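You operate a simulated robot arm through the tools that you are given. There is no shell and no other tool. Be economical: measure what you need, move in short steps, check, and stop when the job is done.

Carry out the task below with a simulated robot arm. There is one attempt and no reset: what you move stays moved.

JOB
Turn the turntable to its yellow mark, lock the brake, then sand and dust the brown sample.
Fine: the mark meets the pointer; sand with the 120 grit block, then wipe with the yellow tack cloth; put both back, leave the brake locked.

The check looks at the end state, three seconds after you hand in, the way a careful person would. Anything else that was tipped, shoved, dropped, spilled or broken makes it a failure. Flat cloth is picked up by pressing the open fingertips on it (5 to 10 N) and closing them slowly along it; thin cloth reads only 2 to 8 mm in the jaws.

ROBOT AND FRAMES
A 6-joint arm with a two-finger parallel gripper, fixed in place. Base frame: the origin is at the foot of the arm, x ahead of it, y to its left, z up. Readings come in m, rad, newtons and seconds.
Its first joint turns from -2.897 to 2.897 rad. Payload 3.91 kg.
The TCP is the grasp point between the finger pads, 0.03 m short of the fingertips. In the tool frame z runs along the fingers and y along their closing line. The gripper opens to 0.11 m. The fingers are 0.02 m wide and 0.01 m thick; the gripper's body (0.048 by 0.112 m) begins 0.055 m behind the TCP.
Orientation is that of the tool frame in the base frame, as a unit quaternion [x, y, z, w]. With the fingers straight down and closing along the base's y, the tool's x points along the base's -x, its y along +y and its z along -z.

CONTROLS
- The arm moves only by the tool move_arm. Its argument "motion" is a list of rows, each an object (a shift or turn left out is 0, a gripper value left out holds the last) with "translation": the shift along the base's x, y, z in m, a list of three; "angular": the turn, a rotation vector about the base's x, y, z in rad, a list of three; "grip": the gripper command, from -1 (fully open) to 1 (shut), values between in proportion. In form: [{"translation": [tx, ty, tz], "angular": [ax, ay, az], "grip": grip}, ...]. A call has 1 to 8 rows; each row shifts and turns the commanded pose from where the row before left it. Each row takes 0.2 s and may step no farther than 0.05 m and 0.15 rad from the row before; otherwise, or with a gripper value out of range, the whole call is refused. Where a pose cannot be reached the arm comes as near as it can. A force on the tool above 40 N (or 10 N above the force at the start of the call, whichever is more), or a blocked arm, ends the call early, and 0.2 s more pass. Each finger travels about 0.045 m/s and halts on what it meets, pressing with about 39 N; the grip force reading is that of the motor and also rises with nothing between the fingers. The clock runs only during rows and for 0.2 s after the last one: add rows that do not move to give the fingers time. It gives the time, the measured TCP pose, the force on the tool (base axes), the opening and the grip force at its end, in the units of the frame above (readings bear some noise).
- Cameras (640 x 400 px; columns grow to the right, rows downward): "scene" is fixed at [0.3926, -0.5036, 1.4527]; the picture's right is [0.86, -0.51, 0.00], its down [-0.31, -0.51, -0.80] and it looks along [0.41, 0.69, -0.59] (base axes); focal length 266 px, centre (320, 200). "wrist" rides on the gripper at [0.077, 0.007, -0.114] in the tool frame; the picture's right is [-0.09, 1.00, 0.00], its down [-0.80, -0.07, -0.59] and it looks along [-0.59, -0.05, 0.80] (tool axes); focal length 270 px, centre (320, 200). There is no depth. A picture from a camera that has moved, and an enlarged one, comes with that camera's place and axes in the base frame and with its lens. The place of the scene camera against the robot may be out by one fixed shift of up to 0.018 m in any direction.
- camera(camera): a new picture of that camera. It takes no simulated time.
- raise_lower(by): slides the trunk up (or, below 0, down) by that many m; the arm rides with it, the base frame stays. It gives what a move gives, with no picture.
- enlarge(camera, box): a new picture of the part [left, top, right, bottom] of that camera's present view, enlarged. It takes no simulated time.
- sign_off(): hands the job in; it is judged then, once.

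Work in short steps. Places have to be worked out from the pictures, the camera data and where the tool is seen: move nearer, look again, correct. Check each grasp and each placing, and mend what went wrong. You have 120 turns and 76 pictures in all, those below and enlarged ones among them. Open the gripper and draw the arm clear of the work before you hand the job in, unless the task says otherwise; then end with one line.

The tools are called after "Call:" as name(argument=value, ...) on one line, values as JSON. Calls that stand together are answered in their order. move_arm: Moves the arm, as the interface text tells. Its arguments: {"type":"object","properties":{"motion":{"type":"array","items":{"type":"object","properties":{"translation":{"type":"array","items":{"type":"number"}},"angular":{"type":"array","items":{"type":"number"}},"grip":{"type":"number"}}}}},"required":["motion"]} The other tools are called the same way: raise_lower (by) slides the trunk up or down; camera (camera) takes a picture; enlarge (camera, box) takes an enlarged picture of a part of a camera's view; sign_off () hands the job in.

At the start:

```text
time: 0.0
tcp_pos: [0.5541, 0.1471, 1.2019]
orientation: [-0.001, 1.0, 0.0, 0.0]
ft_force: [-0.8, -0.6, 0.2]
opening: 0.1102
grip_force: 0.1
trunk travel left (down, up): [-0.575, 0.035]
```

scene: 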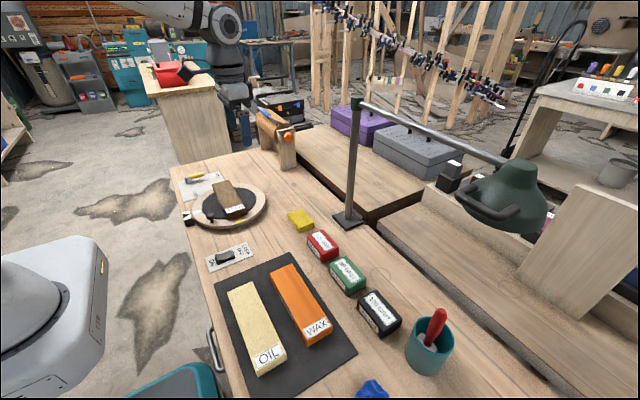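
wrist: 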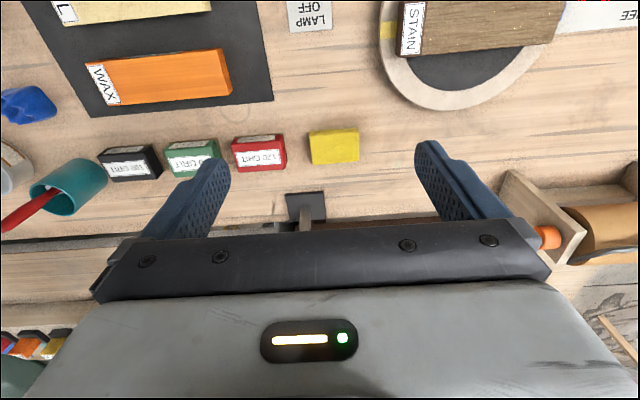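

The pictures show a turntable with a brown STAIN sample, a lamp switch, coloured grit blocks and a yellow cloth. I'll enlarge the turntable and the blocks to see the brake, mark and pointer.

Call:
enlarge(camera="scene", box=[160, 150, 300, 240])

Call:
enlarge(camera="scene", box=[200, 200, 460, 390])

Call:
enlarge(camera="wrist", box=[340, 0, 640, 180])

```text
4.44 times, centred on (230, 195) of scene
camera zoom: at [0.3926, -0.5036, 1.4527], right [0.86, -0.51, 0.0], down [-0.31, -0.51, -0.8], along [0.41, 0.69, -0.59], focal length 1183 px, centre (720, 222)
```

zoom: 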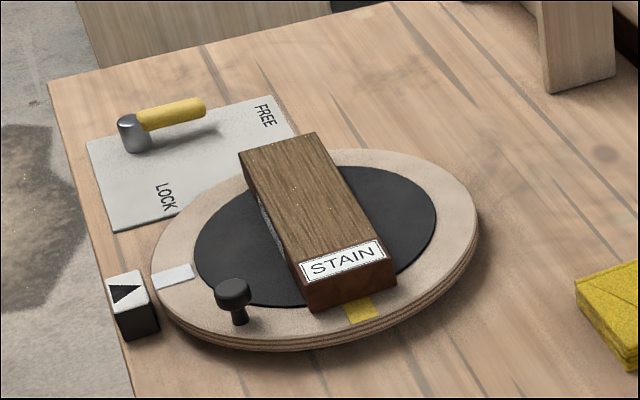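

```text
2.11 times, centred on (330, 295) of scene
camera zoom: at [0.3926, -0.5036, 1.4527], right [0.86, -0.51, 0.0], down [-0.31, -0.51, -0.8], along [0.41, 0.69, -0.59], focal length 560 px, centre (299, 0)
```

zoom: 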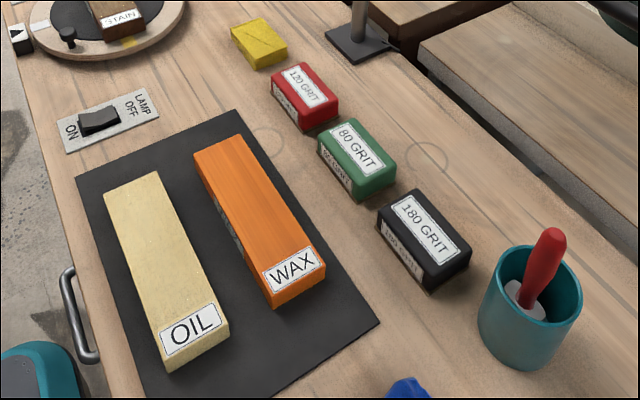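

```text
2.13 times, centred on (490, 90) of wrist
camera zoom: at [0.4769, 0.1529, 1.3171], right [0.09, 1.0, 0.0], down [0.8, -0.07, 0.59], along [0.59, -0.05, -0.8], focal length 577 px, centre (-43, 435)
```

zoom: 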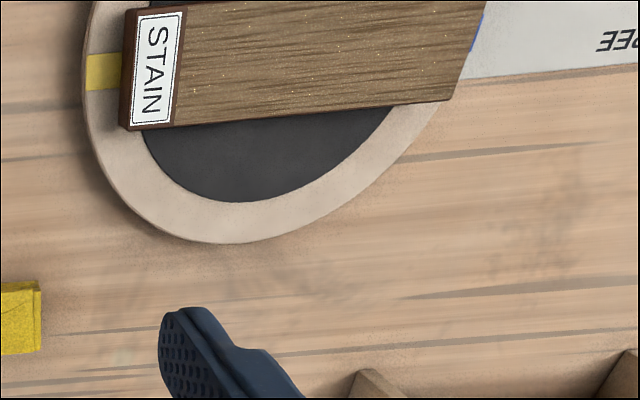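

Both views together put the bench top nearer z≈0.80 than 0.62, so I'll trust nothing yet and go closer. I move above the near side of the turntable to look with the wrist camera.

Call:
move_arm(motion=[{"translation": [-0.022, 0.03, -0.015], "grip": -1}, {"translation": [-0.022, 0.03, -0.015]}, {"translation": [-0.022, 0.03, -0.015]}, {"translation": [-0.022, 0.03, -0.015]}, {"translation": [-0.022, 0.03, -0.015]}, {"translation": [-0.022, 0.03, -0.015]}, {"translation": [-0.022, 0.03, -0.015]}, {"translation": [-0.022, 0.03, -0.015]}])

Call:
camera(camera="wrist")

Call:
camera(camera="scene")

```text
time: 1.8
tcp_pos: [0.3765, 0.3896, 1.081]
orientation: [0.0, 1.0, 0.0, 0.0]
ft_force: [0.9, -0.6, 0.5]
opening: 0.1101
grip_force: 0.0
trunk travel left (down, up): [-0.575, 0.035]
```

```text
70 pictures are left
camera wrist: at [0.2993, 0.3957, 1.1959], right [0.09, 1.0, 0.0], down [0.8, -0.07, 0.59], along [0.59, -0.05, -0.8], focal length 270 px, centre (320, 200)
```

wrist: 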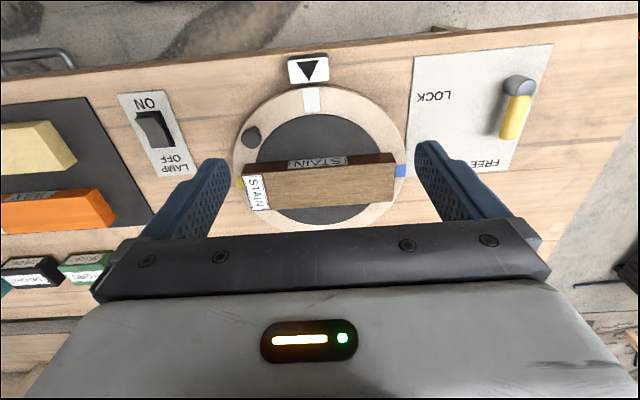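

```text
69 pictures are left
```

scene: 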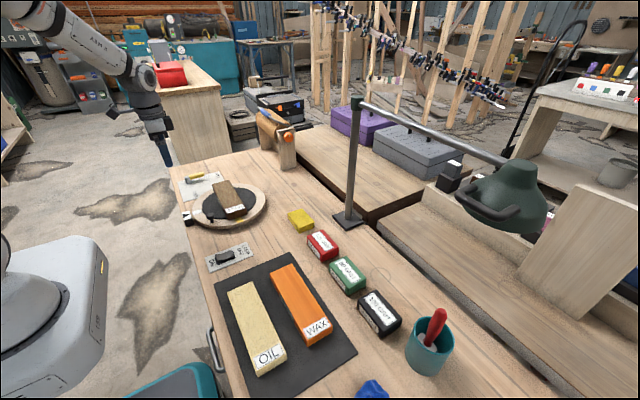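

Motion stereo gives the bench at z≈0.80, and the turntable centre near (0.49, 0.38). The brake lever points at FREE and the yellow mark must turn about 90° clockwise to the pointer. I go down towards the knob for a closer look.

Call:
move_arm(motion=[{"translation": [-0.004, -0.02, -0.025]}, {"translation": [-0.004, -0.02, -0.025]}, {"translation": [-0.004, -0.02, -0.025]}, {"translation": [-0.004, -0.02, -0.025]}])

Call:
camera(camera="wrist")

```text
time: 2.8
tcp_pos: [0.3633, 0.3053, 0.9816]
orientation: [0.0, 1.0, 0.0, 0.0]
ft_force: [0.5, 0.0, 0.4]
opening: 0.11
grip_force: 0.1
trunk travel left (down, up): [-0.575, 0.035]
```

```text
68 pictures are left
camera wrist: at [0.2863, 0.3123, 1.0956], right [0.09, 1.0, 0.0], down [0.8, -0.07, 0.59], along [0.59, -0.05, -0.8], focal length 270 px, centre (320, 200)
```

wrist: 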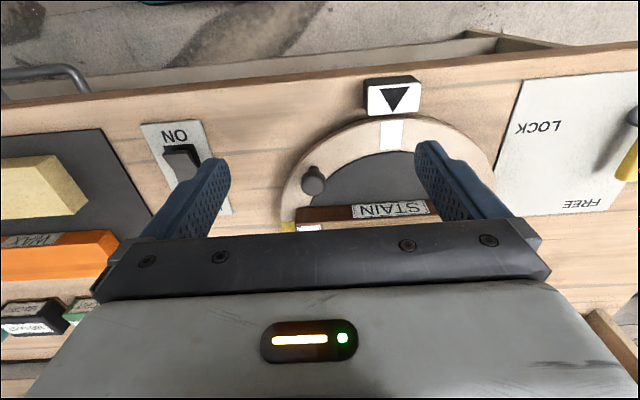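

Stereo puts the knob at about (0.435, 0.292, 0.854), the disc centre near (0.518, 0.376) and the disc top near 0.836. I move over the knob with the jaw part-closed, descend partway and look.

Call:
move_arm(motion=[{"translation": [0.036, -0.0064, 0], "grip": -0.09}, {"translation": [0.0357, -0.0064, 0]}, {"translation": [0, 0, -0.03]}, {"translation": [0, 0, -0.03]}, {}])

Call:
camera(camera="wrist")

Call:
enlarge(camera="scene", box=[130, 120, 290, 240])

```text
time: 4.0
tcp_pos: [0.4321, 0.2939, 0.9229]
orientation: [0.0, 1.0, 0.0, 0.0]
ft_force: [-0.2, -0.3, 0.9]
opening: 0.0598
grip_force: 0.1
trunk travel left (down, up): [-0.575, 0.035]
```

```text
67 pictures are left
camera wrist: at [0.3554, 0.3006, 1.0374], right [0.09, 1.0, 0.0], down [0.8, -0.07, 0.59], along [0.59, -0.05, -0.8], focal length 270 px, centre (320, 200)
```

wrist: 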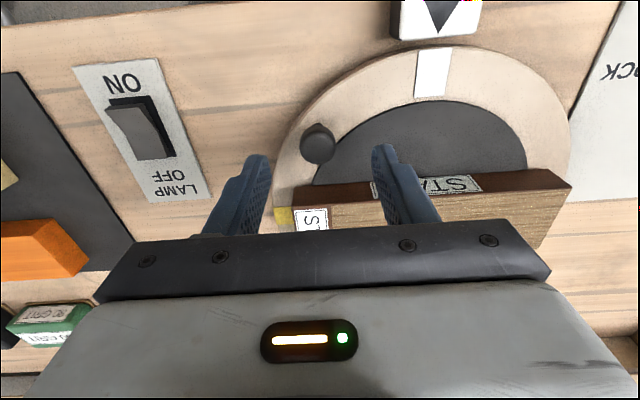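

```text
3.33 times, centred on (210, 180) of scene
camera zoom: at [0.3926, -0.5036, 1.4527], right [0.86, -0.51, 0.0], down [-0.31, -0.51, -0.8], along [0.41, 0.69, -0.59], focal length 887 px, centre (687, 267)
```

zoom: 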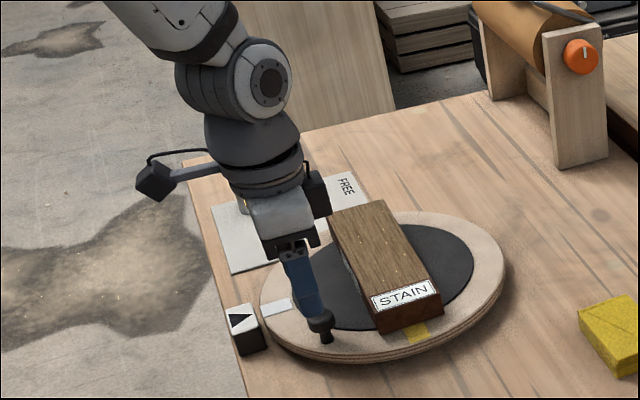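

The knob lies at (0.4355, 0.2924) as predicted. I lower the tips around it and close.

Call:
move_arm(motion=[{"translation": [0.0025, -0.0015, -0.024]}, {"translation": [0, 0, -0.024]}, {"grip": 1}, {}, {}, {}])

Call:
camera(camera="wrist")

```text
time: 5.4
tcp_pos: [0.4347, 0.2923, 0.873]
orientation: [-0.001, 1.0, 0.0, 0.0]
ft_force: [-3.3, -3.6, -2.3]
opening: 0.0257
grip_force: 44.7
trunk travel left (down, up): [-0.575, 0.035]
```

```text
65 pictures are left
camera wrist: at [0.358, 0.2995, 0.9874], right [0.09, 1.0, 0.0], down [0.8, -0.07, 0.59], along [0.59, -0.05, -0.8], focal length 270 px, centre (320, 200)
```

wrist: 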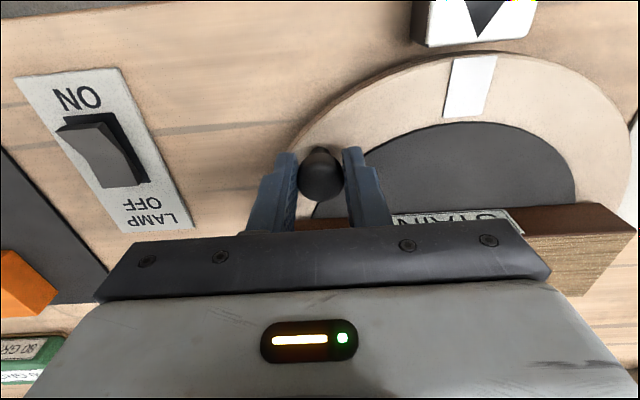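

Knob held (25.7 mm). I swing it along its arc, first 27°, and check force.

Call:
move_arm(motion=[{"translation": [-0.0121, 0.0139, 0]}, {"translation": [-0.0097, 0.0156, 0]}, {"translation": [-0.0072, 0.017, 0]}])

Call:
camera(camera="wrist")

```text
time: 6.2
tcp_pos: [0.4043, 0.3381, 0.873]
orientation: [-0.002, 1.0, -0.001, 0.0]
ft_force: [-9.4, -2.5, -10.3]
opening: 0.0256
grip_force: 44.9
trunk travel left (down, up): [-0.575, 0.035]
```

```text
64 pictures are left
camera wrist: at [0.3276, 0.3465, 0.9877], right [0.09, 1.0, 0.0], down [0.8, -0.07, 0.59], along [0.59, -0.05, -0.8], focal length 270 px, centre (320, 200)
```

wrist: 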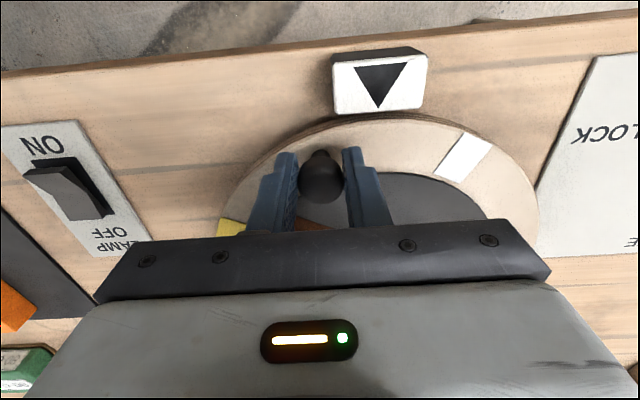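

It turns well, with a small radial error of about 2 mm that I correct. I swing the next 36°.

Call:
move_arm(motion=[{"translation": [-0.0062, 0.0179, 0]}, {"translation": [-0.0016, 0.0184, 0]}, {"translation": [0.0013, 0.0184, 0]}, {"translation": [0.0042, 0.0179, 0]}])

Call:
camera(camera="wrist")

```text
time: 7.2
tcp_pos: [0.4055, 0.4092, 0.874]
orientation: [-0.001, 1.0, -0.001, 0.0]
ft_force: [-2.5, -2.7, -3.5]
opening: 0.0254
grip_force: 44.8
trunk travel left (down, up): [-0.575, 0.035]
```

```text
63 pictures are left
camera wrist: at [0.3287, 0.4174, 0.9884], right [0.09, 1.0, 0.0], down [0.8, -0.07, 0.59], along [0.59, -0.05, -0.8], focal length 270 px, centre (320, 200)
```

wrist: 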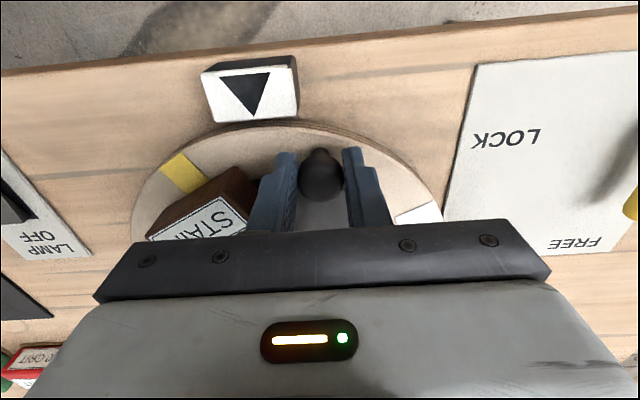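

The yellow mark is nearing the pointer and the sample edge nears the left finger, so I rotate the tool with the disc over the remaining arc.

Call:
move_arm(motion=[{"translation": [0.0033, 0.012, 0], "angular": [0, 0, -0.13]}, {"translation": [0.0066, 0.0128, 0], "angular": [0, 0, -0.13]}, {"translation": [0.008, 0.0119, 0], "angular": [0, 0, -0.13]}])

Call:
camera(camera="wrist")

Call:
enlarge(camera="scene", box=[160, 150, 300, 240])

```text
time: 8.0
tcp_pos: [0.4242, 0.4486, 0.8744]
orientation: [0.194, 0.981, 0.0, 0.0]
ft_force: [7.3, 1.2, 4.0]
opening: 0.0258
grip_force: 45.1
trunk travel left (down, up): [-0.575, 0.035]
```

```text
62 pictures are left
camera wrist: at [0.3556, 0.484, 0.9884], right [0.46, 0.89, 0.0], down [0.71, -0.37, 0.59], along [0.53, -0.27, -0.8], focal length 270 px, centre (320, 200)
```

wrist: 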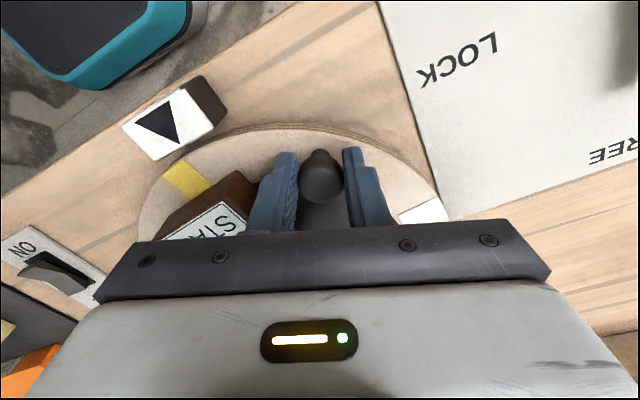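

```text
4.44 times, centred on (230, 195) of scene
camera zoom: at [0.3926, -0.5036, 1.4527], right [0.86, -0.51, 0.0], down [-0.31, -0.51, -0.8], along [0.41, 0.69, -0.59], focal length 1183 px, centre (720, 222)
```

zoom: 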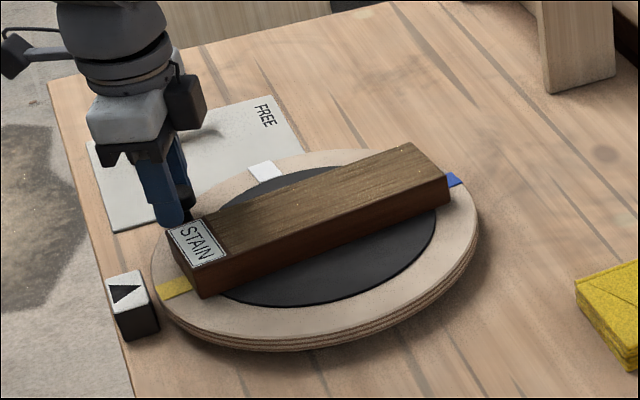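

The yellow mark is about 7° short of the pointer, so I make the last step and let it settle.

Call:
move_arm(motion=[{"translation": [0.0092, 0.0108, 0], "angular": [0, 0, -0.13]}, {}])

Call:
camera(camera="wrist")

Call:
enlarge(camera="scene", box=[160, 170, 240, 230])

```text
time: 8.6
tcp_pos: [0.4326, 0.4583, 0.875]
orientation: [0.258, 0.966, 0.0, 0.001]
ft_force: [10.1, -4.0, 4.3]
opening: 0.0255
grip_force: 45.7
trunk travel left (down, up): [-0.575, 0.035]
```

```text
60 pictures are left
camera wrist: at [0.3692, 0.503, 0.9885], right [0.57, 0.82, 0.0], down [0.66, -0.46, 0.59], along [0.49, -0.34, -0.8], focal length 270 px, centre (320, 200)
```

wrist: 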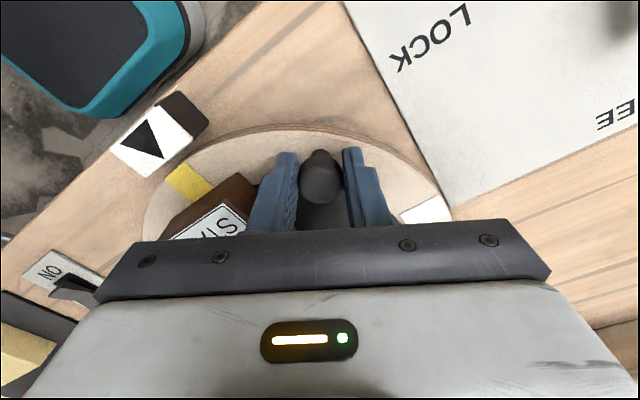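

```text
6.67 times, centred on (200, 200) of scene
camera zoom: at [0.3926, -0.5036, 1.4527], right [0.86, -0.51, 0.0], down [-0.31, -0.51, -0.8], along [0.41, 0.69, -0.59], focal length 1775 px, centre (1120, 200)
```

zoom: 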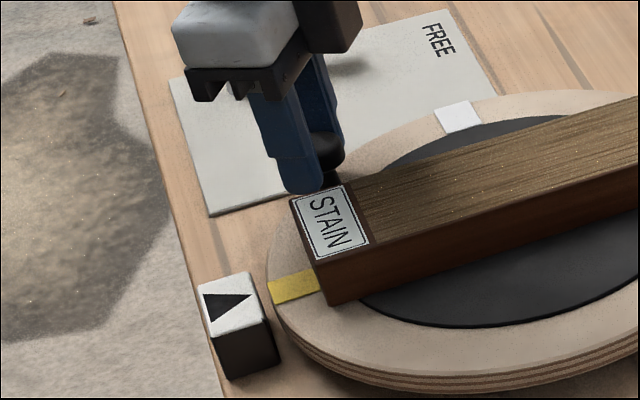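

The mark is nearly at the pointer; I look at a sharper enlargement to judge the last degree or two.

Call:
enlarge(camera="scene", box=[184, 198, 216, 218])

Call:
enlarge(camera="wrist", box=[100, 80, 260, 180])

```text
16.00 times, centred on (200, 208) of scene
camera zoom: at [0.3926, -0.5036, 1.4527], right [0.86, -0.51, 0.0], down [-0.31, -0.51, -0.8], along [0.41, 0.69, -0.59], focal length 4259 px, centre (2240, 72)
```

zoom: 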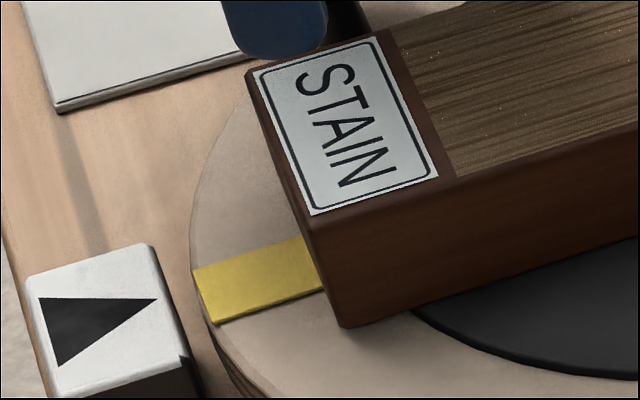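

```text
4.00 times, centred on (180, 130) of wrist
camera zoom: at [0.3692, 0.503, 0.9885], right [0.57, 0.82, 0.0], down [0.66, -0.46, 0.59], along [0.49, -0.34, -0.8], focal length 1081 px, centre (880, 480)
```

zoom: 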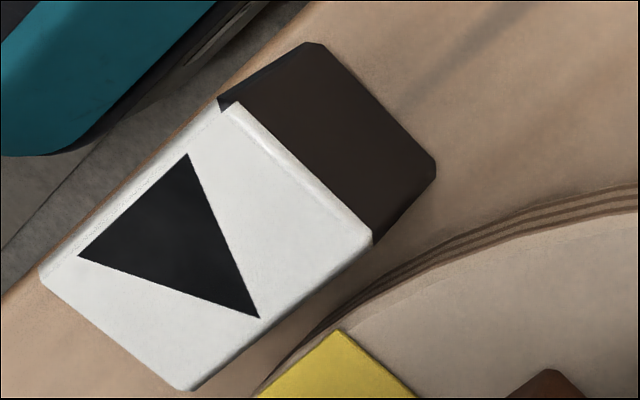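

Both views say roughly 1° more is needed, about 2 mm at the knob. I nudge it.

Call:
move_arm(motion=[{"translation": [0.0018, 0.0017, 0]}, {}])

Call:
enlarge(camera="scene", box=[184, 198, 216, 218])

Call:
enlarge(camera="wrist", box=[90, 90, 250, 210])

```text
time: 9.2
tcp_pos: [0.4325, 0.46, 0.8743]
orientation: [0.258, 0.966, 0.0, -0.001]
ft_force: [4.6, -9.7, 3.1]
opening: 0.0256
grip_force: 45.1
trunk travel left (down, up): [-0.575, 0.035]
```

```text
16.00 times, centred on (200, 208) of scene
camera zoom: at [0.3926, -0.5036, 1.4527], right [0.86, -0.51, 0.0], down [-0.31, -0.51, -0.8], along [0.41, 0.69, -0.59], focal length 4259 px, centre (2240, 72)
```

zoom: 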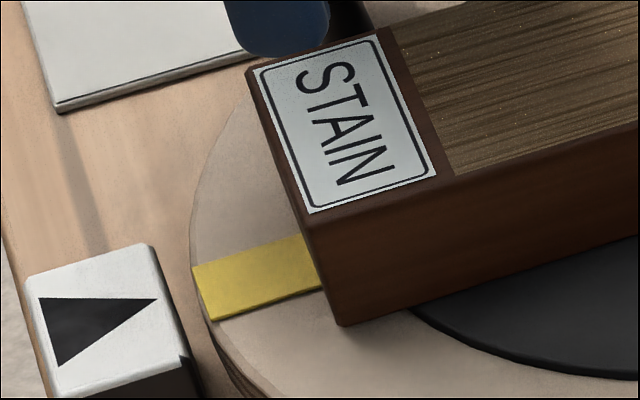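

```text
3.33 times, centred on (170, 150) of wrist
camera zoom: at [0.3699, 0.5038, 0.9886], right [0.57, 0.82, 0.0], down [0.66, -0.46, 0.59], along [0.49, -0.34, -0.8], focal length 901 px, centre (820, 367)
```

zoom: 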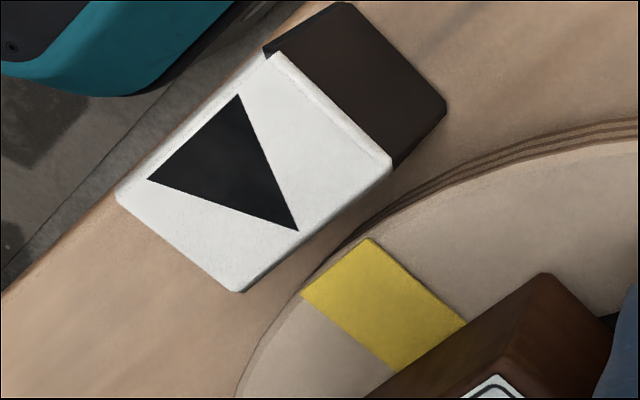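

The pointer axis now runs through the middle of the yellow mark. I open the jaw just slightly, lift off, and check.

Call:
move_arm(motion=[{"grip": 0.36}, {}, {"translation": [0, 0, 0.015]}, {"translation": [0, 0, 0.04]}, {"translation": [0, 0, 0.05]}])

Call:
camera(camera="wrist")

Call:
enlarge(camera="scene", box=[184, 198, 216, 218])

```text
time: 10.4
tcp_pos: [0.4299, 0.4585, 0.9794]
orientation: [0.257, 0.966, 0.0, 0.0]
ft_force: [0.5, -0.3, -0.8]
opening: 0.0353
grip_force: 0.1
trunk travel left (down, up): [-0.575, 0.035]
```

```text
54 pictures are left
camera wrist: at [0.3649, 0.5022, 1.0932], right [0.57, 0.82, 0.0], down [0.66, -0.46, 0.59], along [0.49, -0.34, -0.8], focal length 270 px, centre (320, 200)
```

wrist: 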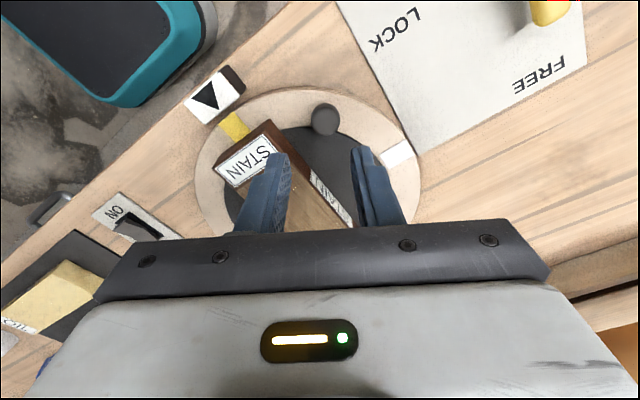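

```text
16.00 times, centred on (200, 208) of scene
camera zoom: at [0.3926, -0.5036, 1.4527], right [0.86, -0.51, 0.0], down [-0.31, -0.51, -0.8], along [0.41, 0.69, -0.59], focal length 4259 px, centre (2240, 72)
```

zoom: 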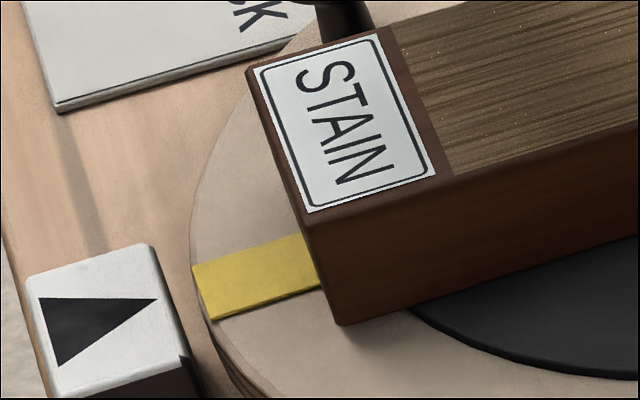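

The mark holds after release. Now the brake: I turn the tool back and move towards the lever to look at it.

Call:
move_arm(motion=[{"translation": [-0.0175, 0.032, 0], "angular": [0, 0, 0.13]}, {"translation": [-0.0175, 0.032, 0], "angular": [0, 0, 0.13]}, {"translation": [-0.0175, 0.032, 0], "angular": [0, 0, 0.13]}, {"translation": [-0.0175, 0.032, 0], "angular": [0, 0, 0.13]}])

Call:
camera(camera="wrist")

```text
time: 11.4
tcp_pos: [0.3605, 0.5849, 0.9769]
orientation: [0.0, 1.0, -0.001, -0.001]
ft_force: [0.5, 0.6, 0.9]
opening: 0.0352
grip_force: 0.0
trunk travel left (down, up): [-0.575, 0.035]
```

```text
52 pictures are left
camera wrist: at [0.2839, 0.5918, 1.0928], right [0.09, 1.0, 0.0], down [0.8, -0.07, 0.59], along [0.59, -0.05, -0.8], focal length 270 px, centre (320, 200)
```

wrist: 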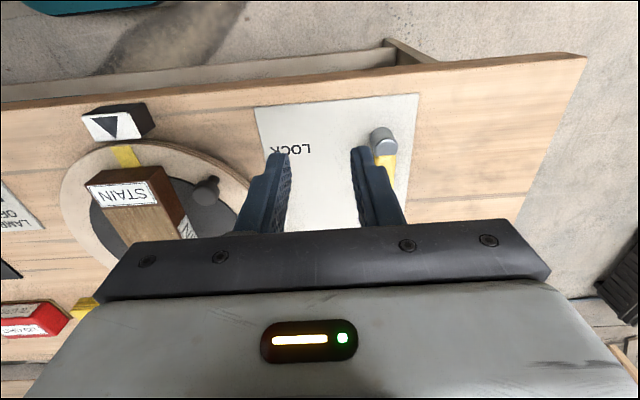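

The hub is near (0.407, 0.648, 0.824) with the handle running out in +x. That is close to reach limit, so I try moving above the handle with a wider jaw and see what's reached.

Call:
move_arm(motion=[{"translation": [0.02, 0.03, -0.01], "grip": -0.2}, {"translation": [0.02, 0.02, -0.01]}, {"translation": [0.02, 0.018, -0.01]}, {"translation": [0.0, 0, -0.01]}, {}])

Call:
camera(camera="wrist")

```text
time: 12.6
tcp_pos: [0.4238, 0.6549, 0.9387]
orientation: [0.001, 1.0, 0.0, 0.0]
ft_force: [-0.4, 0.4, 0.6]
opening: 0.0661
grip_force: 0.0
trunk travel left (down, up): [-0.575, 0.035]
```

```text
51 pictures are left
camera wrist: at [0.3462, 0.6616, 1.0541], right [0.09, 1.0, 0.0], down [0.8, -0.07, 0.59], along [0.59, -0.05, -0.8], focal length 270 px, centre (320, 200)
```

wrist: 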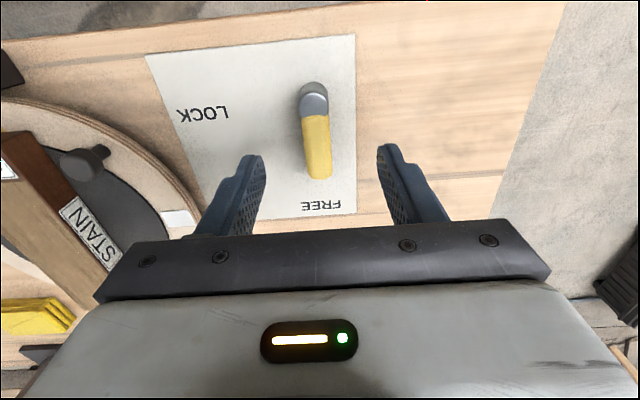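

The handle lies along +x at y≈0.650, from the hub at x≈0.404 to x≈0.475. I move over its middle and go down partway, watching reach.

Call:
move_arm(motion=[{"translation": [0.021, -0.0045, -0.02]}, {"translation": [0, 0, -0.03]}, {"translation": [0, 0, -0.025]}, {}])

Call:
camera(camera="wrist")

Call:
enlarge(camera="scene", box=[140, 120, 260, 220])

```text
time: 13.6
tcp_pos: [0.4442, 0.6526, 0.8656]
orientation: [0.0, 1.0, 0.0, 0.0]
ft_force: [-1.1, -0.5, 0.3]
opening: 0.0661
grip_force: 0.1
trunk travel left (down, up): [-0.575, 0.035]
```

```text
50 pictures are left
camera wrist: at [0.367, 0.66, 0.98], right [0.09, 1.0, 0.0], down [0.8, -0.07, 0.59], along [0.59, -0.05, -0.8], focal length 270 px, centre (320, 200)
```

wrist: 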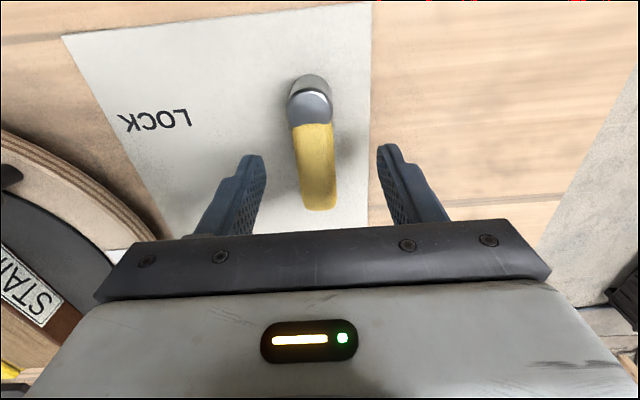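

```text
4.00 times, centred on (200, 170) of scene
camera zoom: at [0.3926, -0.5036, 1.4527], right [0.86, -0.51, 0.0], down [-0.31, -0.51, -0.8], along [0.41, 0.69, -0.59], focal length 1065 px, centre (800, 320)
```

zoom: 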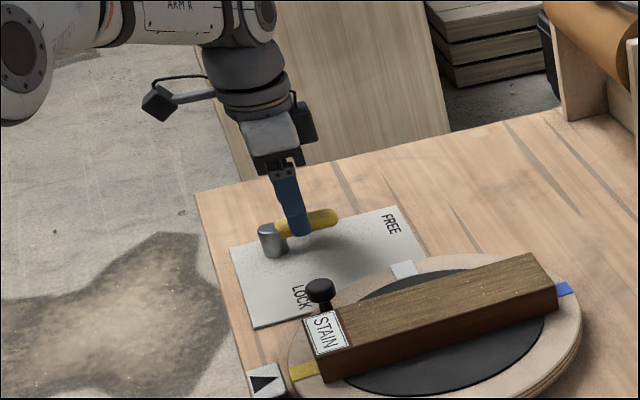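

Reach is fine. The handle is at z≈0.83, so I lower the tips to about 0.816 and close on it.

Call:
move_arm(motion=[{"translation": [0, -0.0015, -0.02]}, {"grip": 1}, {}, {}, {}, {}])

```text
time: 15.0
tcp_pos: [0.4431, 0.6494, 0.8446]
orientation: [0.0, 1.0, 0.0, 0.0]
ft_force: [-0.5, -6.2, -2.6]
opening: 0.0239
grip_force: 45.3
trunk travel left (down, up): [-0.575, 0.035]
```

Gripped at 24 mm. I swing the lever clockwise towards LOCK, with the tool turning along.

Call:
move_arm(motion=[{"translation": [-0.0003, -0.005, 0], "angular": [0, 0, -0.131]}, {"translation": [-0.001, -0.005, 0], "angular": [0, 0, -0.131]}, {"translation": [-0.0016, -0.0048, 0], "angular": [0, 0, -0.131]}, {"translation": [-0.0023, -0.0045, 0], "angular": [0, 0, -0.131]}])

Call:
camera(camera="wrist")

```text
time: 16.0
tcp_pos: [0.4413, 0.6356, 0.8454]
orientation: [0.261, 0.965, 0.004, 0.001]
ft_force: [5.4, 35.5, -2.4]
opening: 0.0235
grip_force: 44.8
trunk travel left (down, up): [-0.575, 0.035]
```

```text
48 pictures are left
camera wrist: at [0.3763, 0.6792, 0.9595], right [0.58, 0.82, 0.01], down [0.66, -0.47, 0.59], along [0.49, -0.34, -0.8], focal length 270 px, centre (320, 200)
```

wrist: 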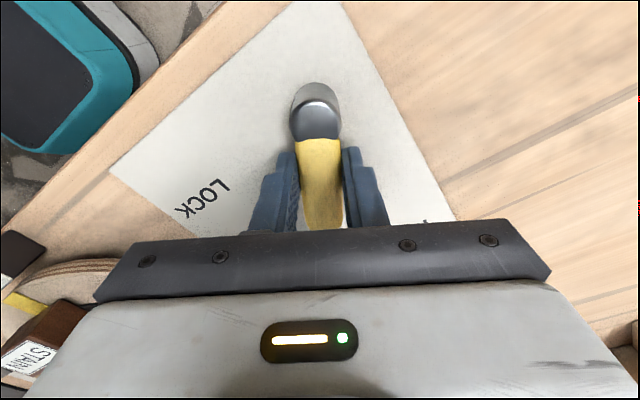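

The lever is turning, with a stiff 35 N resistance. I wait a moment to see whether it relaxes.

Call:
move_arm(motion=[{}, {}])

```text
time: 16.6
tcp_pos: [0.4395, 0.6349, 0.8455]
orientation: [0.26, 0.966, 0.004, 0.001]
ft_force: [4.4, 40.7, 6.7]
opening: 0.0237
grip_force: 45.5
trunk travel left (down, up): [-0.575, 0.035]
```

The resistance is steady, so I need more leverage. I open a little, shift outward along the handle and grip again.

Call:
move_arm(motion=[{"grip": 0.2}, {}, {"translation": [0.01, -0.0035, 0]}, {"translation": [0.01, -0.0035, 0]}, {}])

Call:
camera(camera="wrist")

```text
time: 17.8
tcp_pos: [0.4603, 0.6233, 0.8445]
orientation: [0.26, 0.966, 0.0, 0.0]
ft_force: [0.3, -0.2, 0.6]
opening: 0.0437
grip_force: 0.2
trunk travel left (down, up): [-0.575, 0.035]
```

```text
47 pictures are left
camera wrist: at [0.3967, 0.6679, 0.9589], right [0.57, 0.82, 0.0], down [0.66, -0.46, 0.59], along [0.49, -0.34, -0.8], focal length 270 px, centre (320, 200)
```

wrist: 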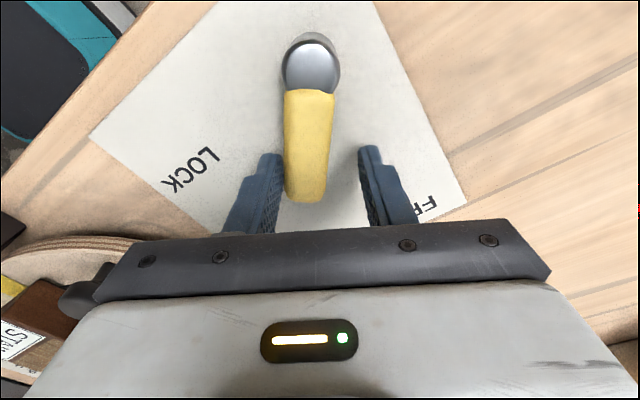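

The handle is at about -34° and slightly left of jaw centre. I centre on it, grip, and swing further with a larger radius.

Call:
move_arm(motion=[{"translation": [-0.004, -0.006, 0], "angular": [0, 0, -0.06]}, {"grip": 1}, {}, {}])

```text
time: 18.8
tcp_pos: [0.4559, 0.6197, 0.8441]
orientation: [0.288, 0.958, 0.001, 0.001]
ft_force: [3.5, 8.4, 0.8]
opening: 0.0248
grip_force: 45.2
trunk travel left (down, up): [-0.575, 0.035]
```

Call:
move_arm(motion=[{"translation": [-0.0047, -0.0069, 0], "angular": [0, 0, -0.13]}, {"translation": [-0.0056, -0.0061, 0], "angular": [0, 0, -0.13]}, {"translation": [-0.0064, -0.0053, 0], "angular": [0, 0, -0.13]}, {"translation": [-0.0071, -0.0044, 0], "angular": [0, 0, -0.13]}])

Call:
camera(camera="wrist")

```text
time: 19.9
tcp_pos: [0.4319, 0.6007, 0.8444]
orientation: [0.524, 0.852, 0.004, -0.001]
ft_force: [7.5, 16.4, -11.5]
opening: 0.0265
grip_force: 45.2
trunk travel left (down, up): [-0.575, 0.035]
stopped in row 4: the force on the tool passed its limit (the readings are from after the stop); the commanded pose is now the measured one
```

```text
46 pictures are left
camera wrist: at [0.4037, 0.6712, 0.9591], right [0.93, 0.37, 0.01], down [0.3, -0.75, 0.59], along [0.22, -0.54, -0.81], focal length 270 px, centre (320, 200)
```

wrist: 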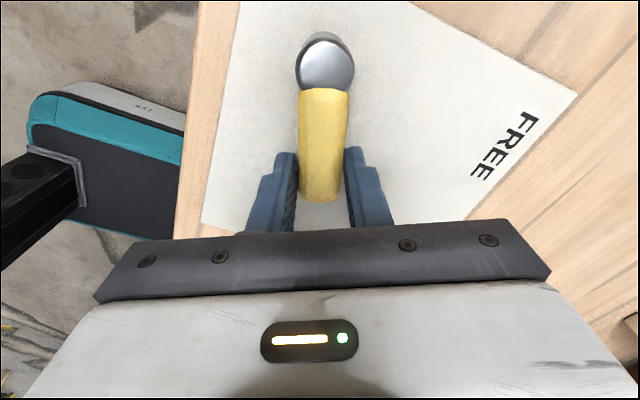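

The lever is at about -61° now. I continue the last 29° in smaller steps.

Call:
move_arm(motion=[{"translation": [-0.0063, -0.003, 0], "angular": [0, 0, -0.12]}, {"translation": [-0.0065, -0.0022, 0], "angular": [0, 0, -0.12]}, {"translation": [-0.0068, -0.0014, 0], "angular": [0, 0, -0.12]}])

Call:
camera(camera="wrist")

```text
time: 20.6
tcp_pos: [0.4202, 0.5966, 0.8435]
orientation: [0.631, 0.775, 0.009, -0.002]
ft_force: [10.0, 16.2, -15.7]
opening: 0.0255
grip_force: 45.3
trunk travel left (down, up): [-0.575, 0.035]
stopped in row 3: the force on the tool passed its limit (the readings are from after the stop); the commanded pose is now the measured one
```

```text
45 pictures are left
camera wrist: at [0.411, 0.6721, 0.9599], right [0.99, 0.12, 0.01], down [0.09, -0.81, 0.58], along [0.08, -0.58, -0.81], focal length 270 px, centre (320, 200)
```

wrist: 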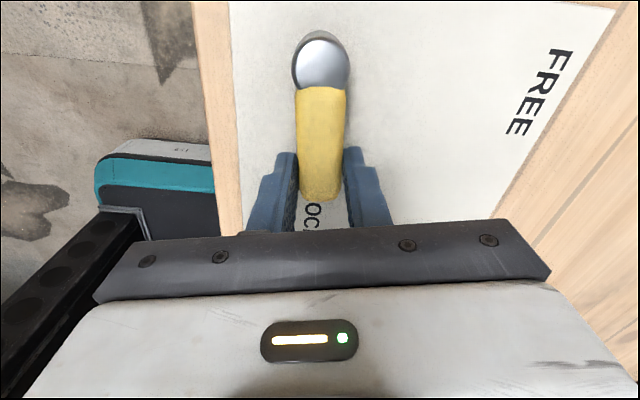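

Call:
move_arm(motion=[{"translation": [-0.007, -0.0016, 0], "angular": [0, 0, -0.1]}, {"translation": [-0.0075, -0.0008, 0], "angular": [0, 0, -0.1]}])

Call:
camera(camera="wrist")

```text
time: 21.1
tcp_pos: [0.4148, 0.5964, 0.8432]
orientation: [0.679, 0.734, 0.012, -0.001]
ft_force: [14.1, 18.0, -22.0]
opening: 0.0251
grip_force: 44.6
trunk travel left (down, up): [-0.575, 0.035]
stopped in row 2: the force on the tool passed its limit (the readings are from after the stop); the commanded pose is now the measured one
```

```text
44 pictures are left
camera wrist: at [0.4142, 0.6714, 0.9606], right [1.0, -0.01, 0.01], down [-0.02, -0.82, 0.58], along [0.01, -0.58, -0.82], focal length 270 px, centre (320, 200)
```

wrist: 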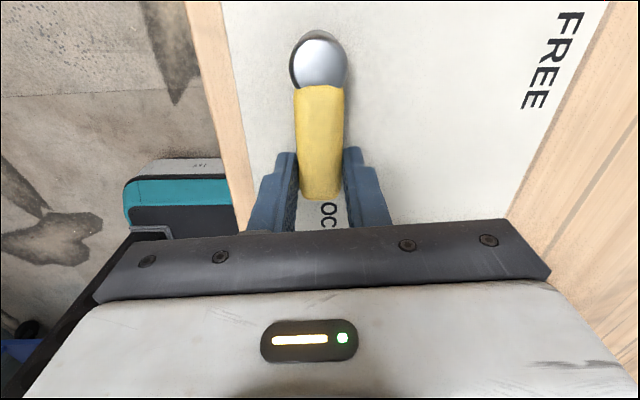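

The handle now points straight along -y over LOCK. I release, rise and check.

Call:
move_arm(motion=[{"grip": 0.2}, {}, {"translation": [0, 0, 0.03]}, {"translation": [0, 0, 0.04]}, {"translation": [0, -0.02, 0.04]}])

Call:
camera(camera="wrist")

Call:
enlarge(camera="scene", box=[160, 150, 240, 220])

```text
time: 22.3
tcp_pos: [0.4129, 0.574, 0.9588]
orientation: [0.678, 0.735, 0.012, -0.001]
ft_force: [-0.2, -0.8, -0.1]
opening: 0.0442
grip_force: 0.1
trunk travel left (down, up): [-0.575, 0.035]
```

```text
43 pictures are left
camera wrist: at [0.4117, 0.6489, 1.0746], right [1.0, -0.01, 0.01], down [-0.02, -0.82, 0.58], along [0.01, -0.58, -0.82], focal length 270 px, centre (320, 200)
```

wrist: 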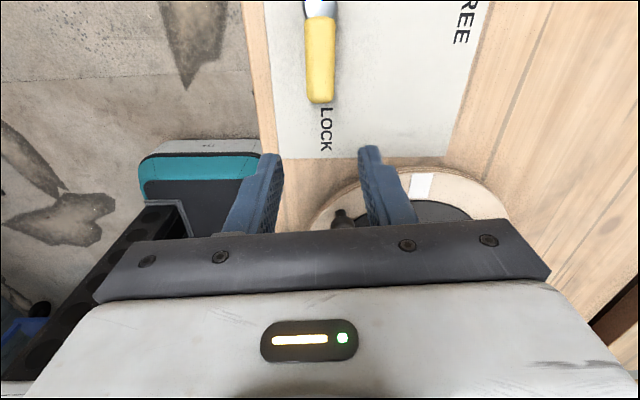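

```text
5.71 times, centred on (200, 185) of scene
camera zoom: at [0.3926, -0.5036, 1.4527], right [0.86, -0.51, 0.0], down [-0.31, -0.51, -0.8], along [0.41, 0.69, -0.59], focal length 1521 px, centre (1006, 286)
```

zoom: 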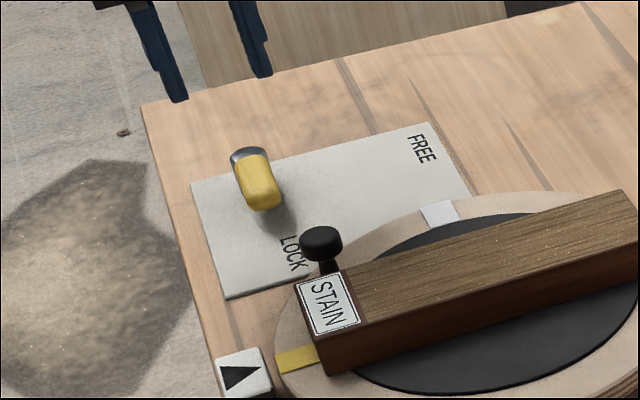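

The lever reads LOCK but might be 2–3° short of its stop. I go back around it with the jaw open and push it firmly in -x to be sure it is seated.

Call:
move_arm(motion=[{"translation": [0.0015, 0.022, -0.03]}, {"translation": [0, 0, -0.04]}, {"translation": [0, 0, -0.043]}, {"translation": [-0.005, 0, 0]}, {"translation": [-0.005, 0, 0]}, {"translation": [-0.004, 0, 0]}, {"translation": [-0.004, 0, 0]}, {}])

```text
time: 24.1
tcp_pos: [0.3991, 0.595, 0.8446]
orientation: [0.679, 0.734, 0.012, -0.002]
ft_force: [23.9, -0.4, 2.5]
opening: 0.0561
grip_force: 12.0
trunk travel left (down, up): [-0.575, 0.035]
```

Call:
move_arm(motion=[{"translation": [-0.004, 0, 0]}, {"translation": [-0.004, 0, 0]}, {}])

Call:
camera(camera="wrist")

```text
time: 24.7
tcp_pos: [0.3965, 0.5946, 0.8442]
orientation: [0.68, 0.733, 0.015, -0.001]
ft_force: [29.1, 1.3, -6.1]
opening: 0.0583
grip_force: 14.8
trunk travel left (down, up): [-0.575, 0.035]
stopped in row 3: the force on the tool passed its limit (the readings are from after the stop); the commanded pose is now the measured one
```

```text
41 pictures are left
camera wrist: at [0.3964, 0.6692, 0.9613], right [1.0, -0.01, 0.02], down [-0.02, -0.82, 0.57], along [0.01, -0.57, -0.82], focal length 270 px, centre (320, 200)
```

wrist: 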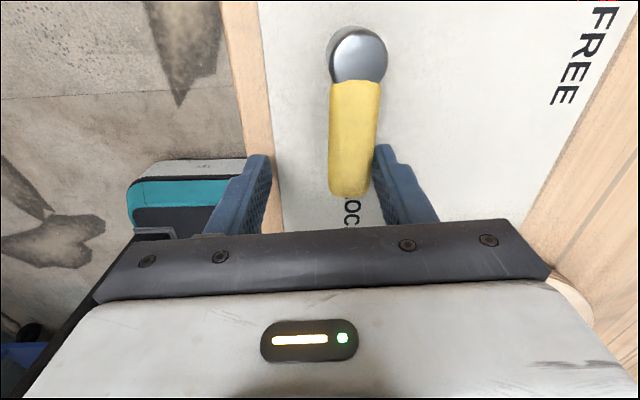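

The lever is now fully at -90° and against its stop (40 N reached). I back off, rise, and travel over to the red 120 block.

Call:
move_arm(motion=[{"translation": [0.01, 0, 0]}, {"translation": [0, 0, 0.04]}, {"translation": [0, 0, 0.05]}, {"translation": [0.01, -0.03, 0.03], "angular": [0, 0, 0.1]}, {"translation": [0.01, -0.045, 0.01], "angular": [0, 0, 0.13]}, {"translation": [0.01, -0.045, 0.01], "angular": [0, 0, 0.13]}, {"translation": [0.01, -0.045, 0], "angular": [0, 0, 0.13]}, {"translation": [0.01, -0.045, 0], "angular": [0, 0, 0.13]}])

Call:
move_arm(motion=[{"translation": [0.01, -0.045, 0], "angular": [0, 0, 0.13]}, {"translation": [0.01, -0.045, 0], "angular": [0, 0, 0.13]}, {"translation": [0.01, -0.045, 0], "angular": [0, 0, 0.13]}, {"translation": [0.01, -0.045, 0], "angular": [0, 0, 0.13]}, {"translation": [0.01, -0.045, 0], "angular": [0, 0, 0.13]}, {"translation": [0.01, -0.045, 0], "angular": [0, 0, 0.12]}, {"translation": [0.01, -0.045, 0], "angular": [0, 0, 0.1]}, {"translation": [0.01, -0.045, 0]}])

Call:
camera(camera="wrist")

Call:
enlarge(camera="scene", box=[160, 150, 300, 240])

```text
time: 26.5
tcp_pos: [0.4542, 0.3802, 0.9872]
orientation: [0.422, 0.906, 0.014, -0.005]
ft_force: [0.3, -0.1, 0.4]
opening: 0.0441
grip_force: 0.1
trunk travel left (down, up): [-0.575, 0.035]
```

```text
time: 28.3
tcp_pos: [0.5326, 0.0224, 0.9862]
orientation: [0.001, 1.0, 0.011, -0.011]
ft_force: [-0.5, 0.0, 0.2]
opening: 0.0438
grip_force: 0.1
trunk travel left (down, up): [-0.575, 0.035]
```

```text
40 pictures are left
camera wrist: at [0.4578, 0.026, 1.1033], right [0.09, 1.0, 0.02], down [0.81, -0.08, 0.58], along [0.57, -0.04, -0.82], focal length 270 px, centre (320, 200)
```

wrist: 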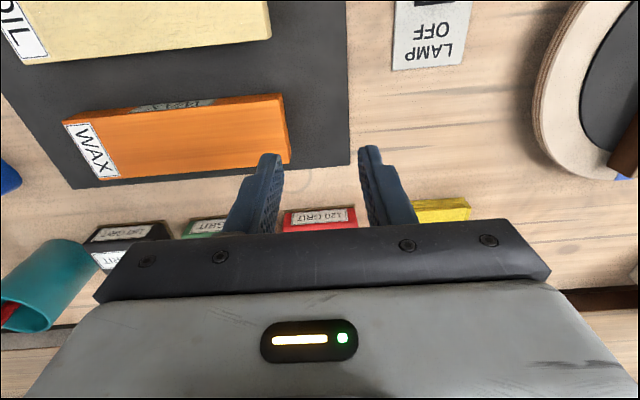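

```text
4.44 times, centred on (230, 195) of scene
camera zoom: at [0.3926, -0.5036, 1.4527], right [0.86, -0.51, 0.0], down [-0.31, -0.51, -0.8], along [0.41, 0.69, -0.59], focal length 1183 px, centre (720, 222)
```

zoom: 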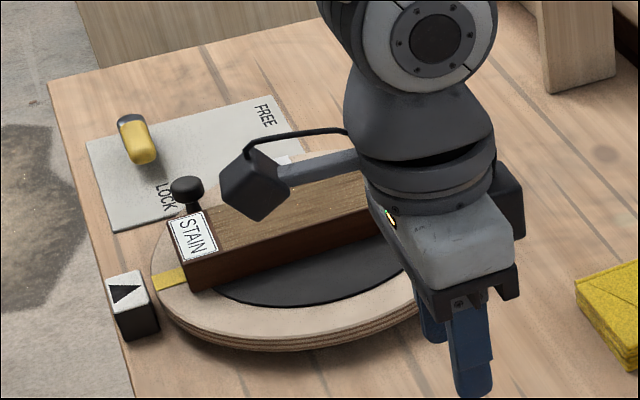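

The lever and mark still look right. I picked up a ~1.3° tilt, which I correct, and back up so the blocks come into view past the gripper.

Call:
move_arm(motion=[{"translation": [-0.03, -0.005, 0.02], "angular": [-0.022, -0.022, 0.002], "grip": -1}, {"translation": [-0.03, -0.005, 0.02]}, {}, {}])

Call:
camera(camera="wrist")

```text
time: 29.3
tcp_pos: [0.4704, 0.0144, 1.0278]
orientation: [-0.001, 1.0, -0.001, 0.002]
ft_force: [0.2, 0.0, -0.1]
opening: 0.1097
grip_force: 0.1
trunk travel left (down, up): [-0.575, 0.035]
```

```text
38 pictures are left
camera wrist: at [0.3935, 0.0211, 1.1425], right [0.09, 1.0, 0.0], down [0.8, -0.07, 0.6], along [0.59, -0.05, -0.8], focal length 270 px, centre (320, 200)
```

wrist: 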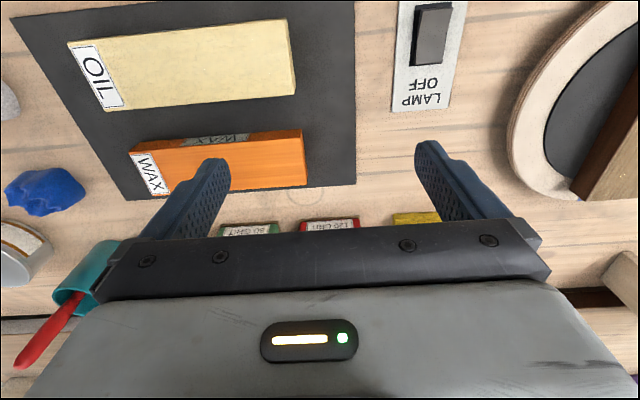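

I went the wrong way (image-down is +x); moving forward brings the blocks into view.

Call:
move_arm(motion=[{"translation": [0.04, 0, 0]}, {"translation": [0.04, 0, 0]}, {"translation": [0.04, 0, -0.02]}, {"translation": [0.04, 0, -0.02]}])

Call:
camera(camera="wrist")

```text
time: 30.3
tcp_pos: [0.6346, 0.0146, 0.9858]
orientation: [0.0, 1.0, -0.001, 0.0]
ft_force: [0.5, 0.3, 0.2]
opening: 0.11
grip_force: 0.0
trunk travel left (down, up): [-0.575, 0.035]
```

```text
37 pictures are left
camera wrist: at [0.5575, 0.0204, 1.0999], right [0.09, 1.0, 0.0], down [0.8, -0.07, 0.59], along [0.59, -0.05, -0.8], focal length 270 px, centre (320, 200)
```

wrist: 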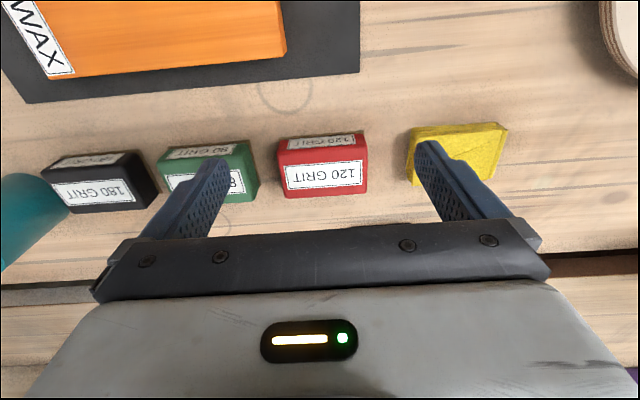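

The red block's top is about 0.094 × 0.057, centred near (0.712, 0.010). I'll grip it across the narrow side, so I turn the tool -90° while moving above it.

Call:
move_arm(motion=[{"translation": [0.01, 0, 0], "angular": [0, 0, -0.1428]}, {"translation": [0.01, 0, 0], "angular": [0, 0, -0.1428]}, {"translation": [0.01, 0, 0], "angular": [0, 0, -0.1428]}, {"translation": [0.01, 0, 0], "angular": [0, 0, -0.1428]}, {"translation": [0.01, -0.001, 0], "angular": [0, 0, -0.1428]}, {"translation": [0.01, -0.001, 0], "angular": [0, 0, -0.1428]}, {"translation": [0.008, -0.001, 0], "angular": [0, 0, -0.1428]}, {"translation": [0.007, -0.001, 0], "angular": [0, 0, -0.1428]}])

Call:
move_arm(motion=[{"translation": [0.003, 0, -0.01], "angular": [0, 0, -0.1428]}, {"translation": [0, 0, -0.02], "angular": [0, 0, -0.1428]}, {"translation": [0, 0, -0.02], "angular": [0, 0, -0.1428]}, {}])

Call:
camera(camera="wrist")

Call:
enlarge(camera="scene", box=[260, 180, 400, 280])

```text
time: 32.1
tcp_pos: [0.7089, 0.0111, 0.9862]
orientation: [0.543, 0.84, -0.002, 0.0]
ft_force: [0.7, 0.1, 0.2]
opening: 0.1097
grip_force: 0.1
trunk travel left (down, up): [-0.575, 0.035]
```

```text
time: 33.1
tcp_pos: [0.7098, 0.0123, 0.9357]
orientation: [0.707, 0.707, -0.001, 0.0]
ft_force: [0.4, 0.6, 0.0]
opening: 0.11
grip_force: 0.1
trunk travel left (down, up): [-0.575, 0.035]
```

```text
36 pictures are left
camera wrist: at [0.7169, 0.0897, 1.0504], right [1.0, -0.09, 0.0], down [-0.07, -0.8, 0.6], along [-0.06, -0.59, -0.8], focal length 270 px, centre (320, 200)
```

wrist: 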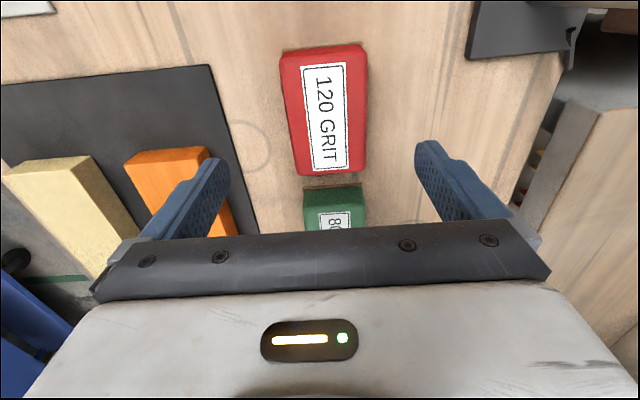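

```text
4.00 times, centred on (330, 230) of scene
camera zoom: at [0.3926, -0.5036, 1.4527], right [0.86, -0.51, 0.0], down [-0.31, -0.51, -0.8], along [0.41, 0.69, -0.59], focal length 1065 px, centre (280, 80)
```

zoom: 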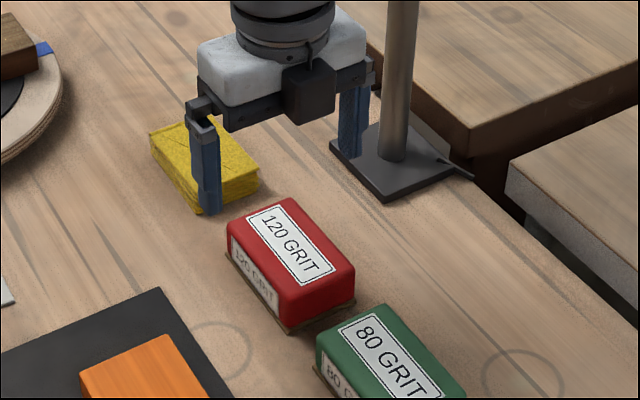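

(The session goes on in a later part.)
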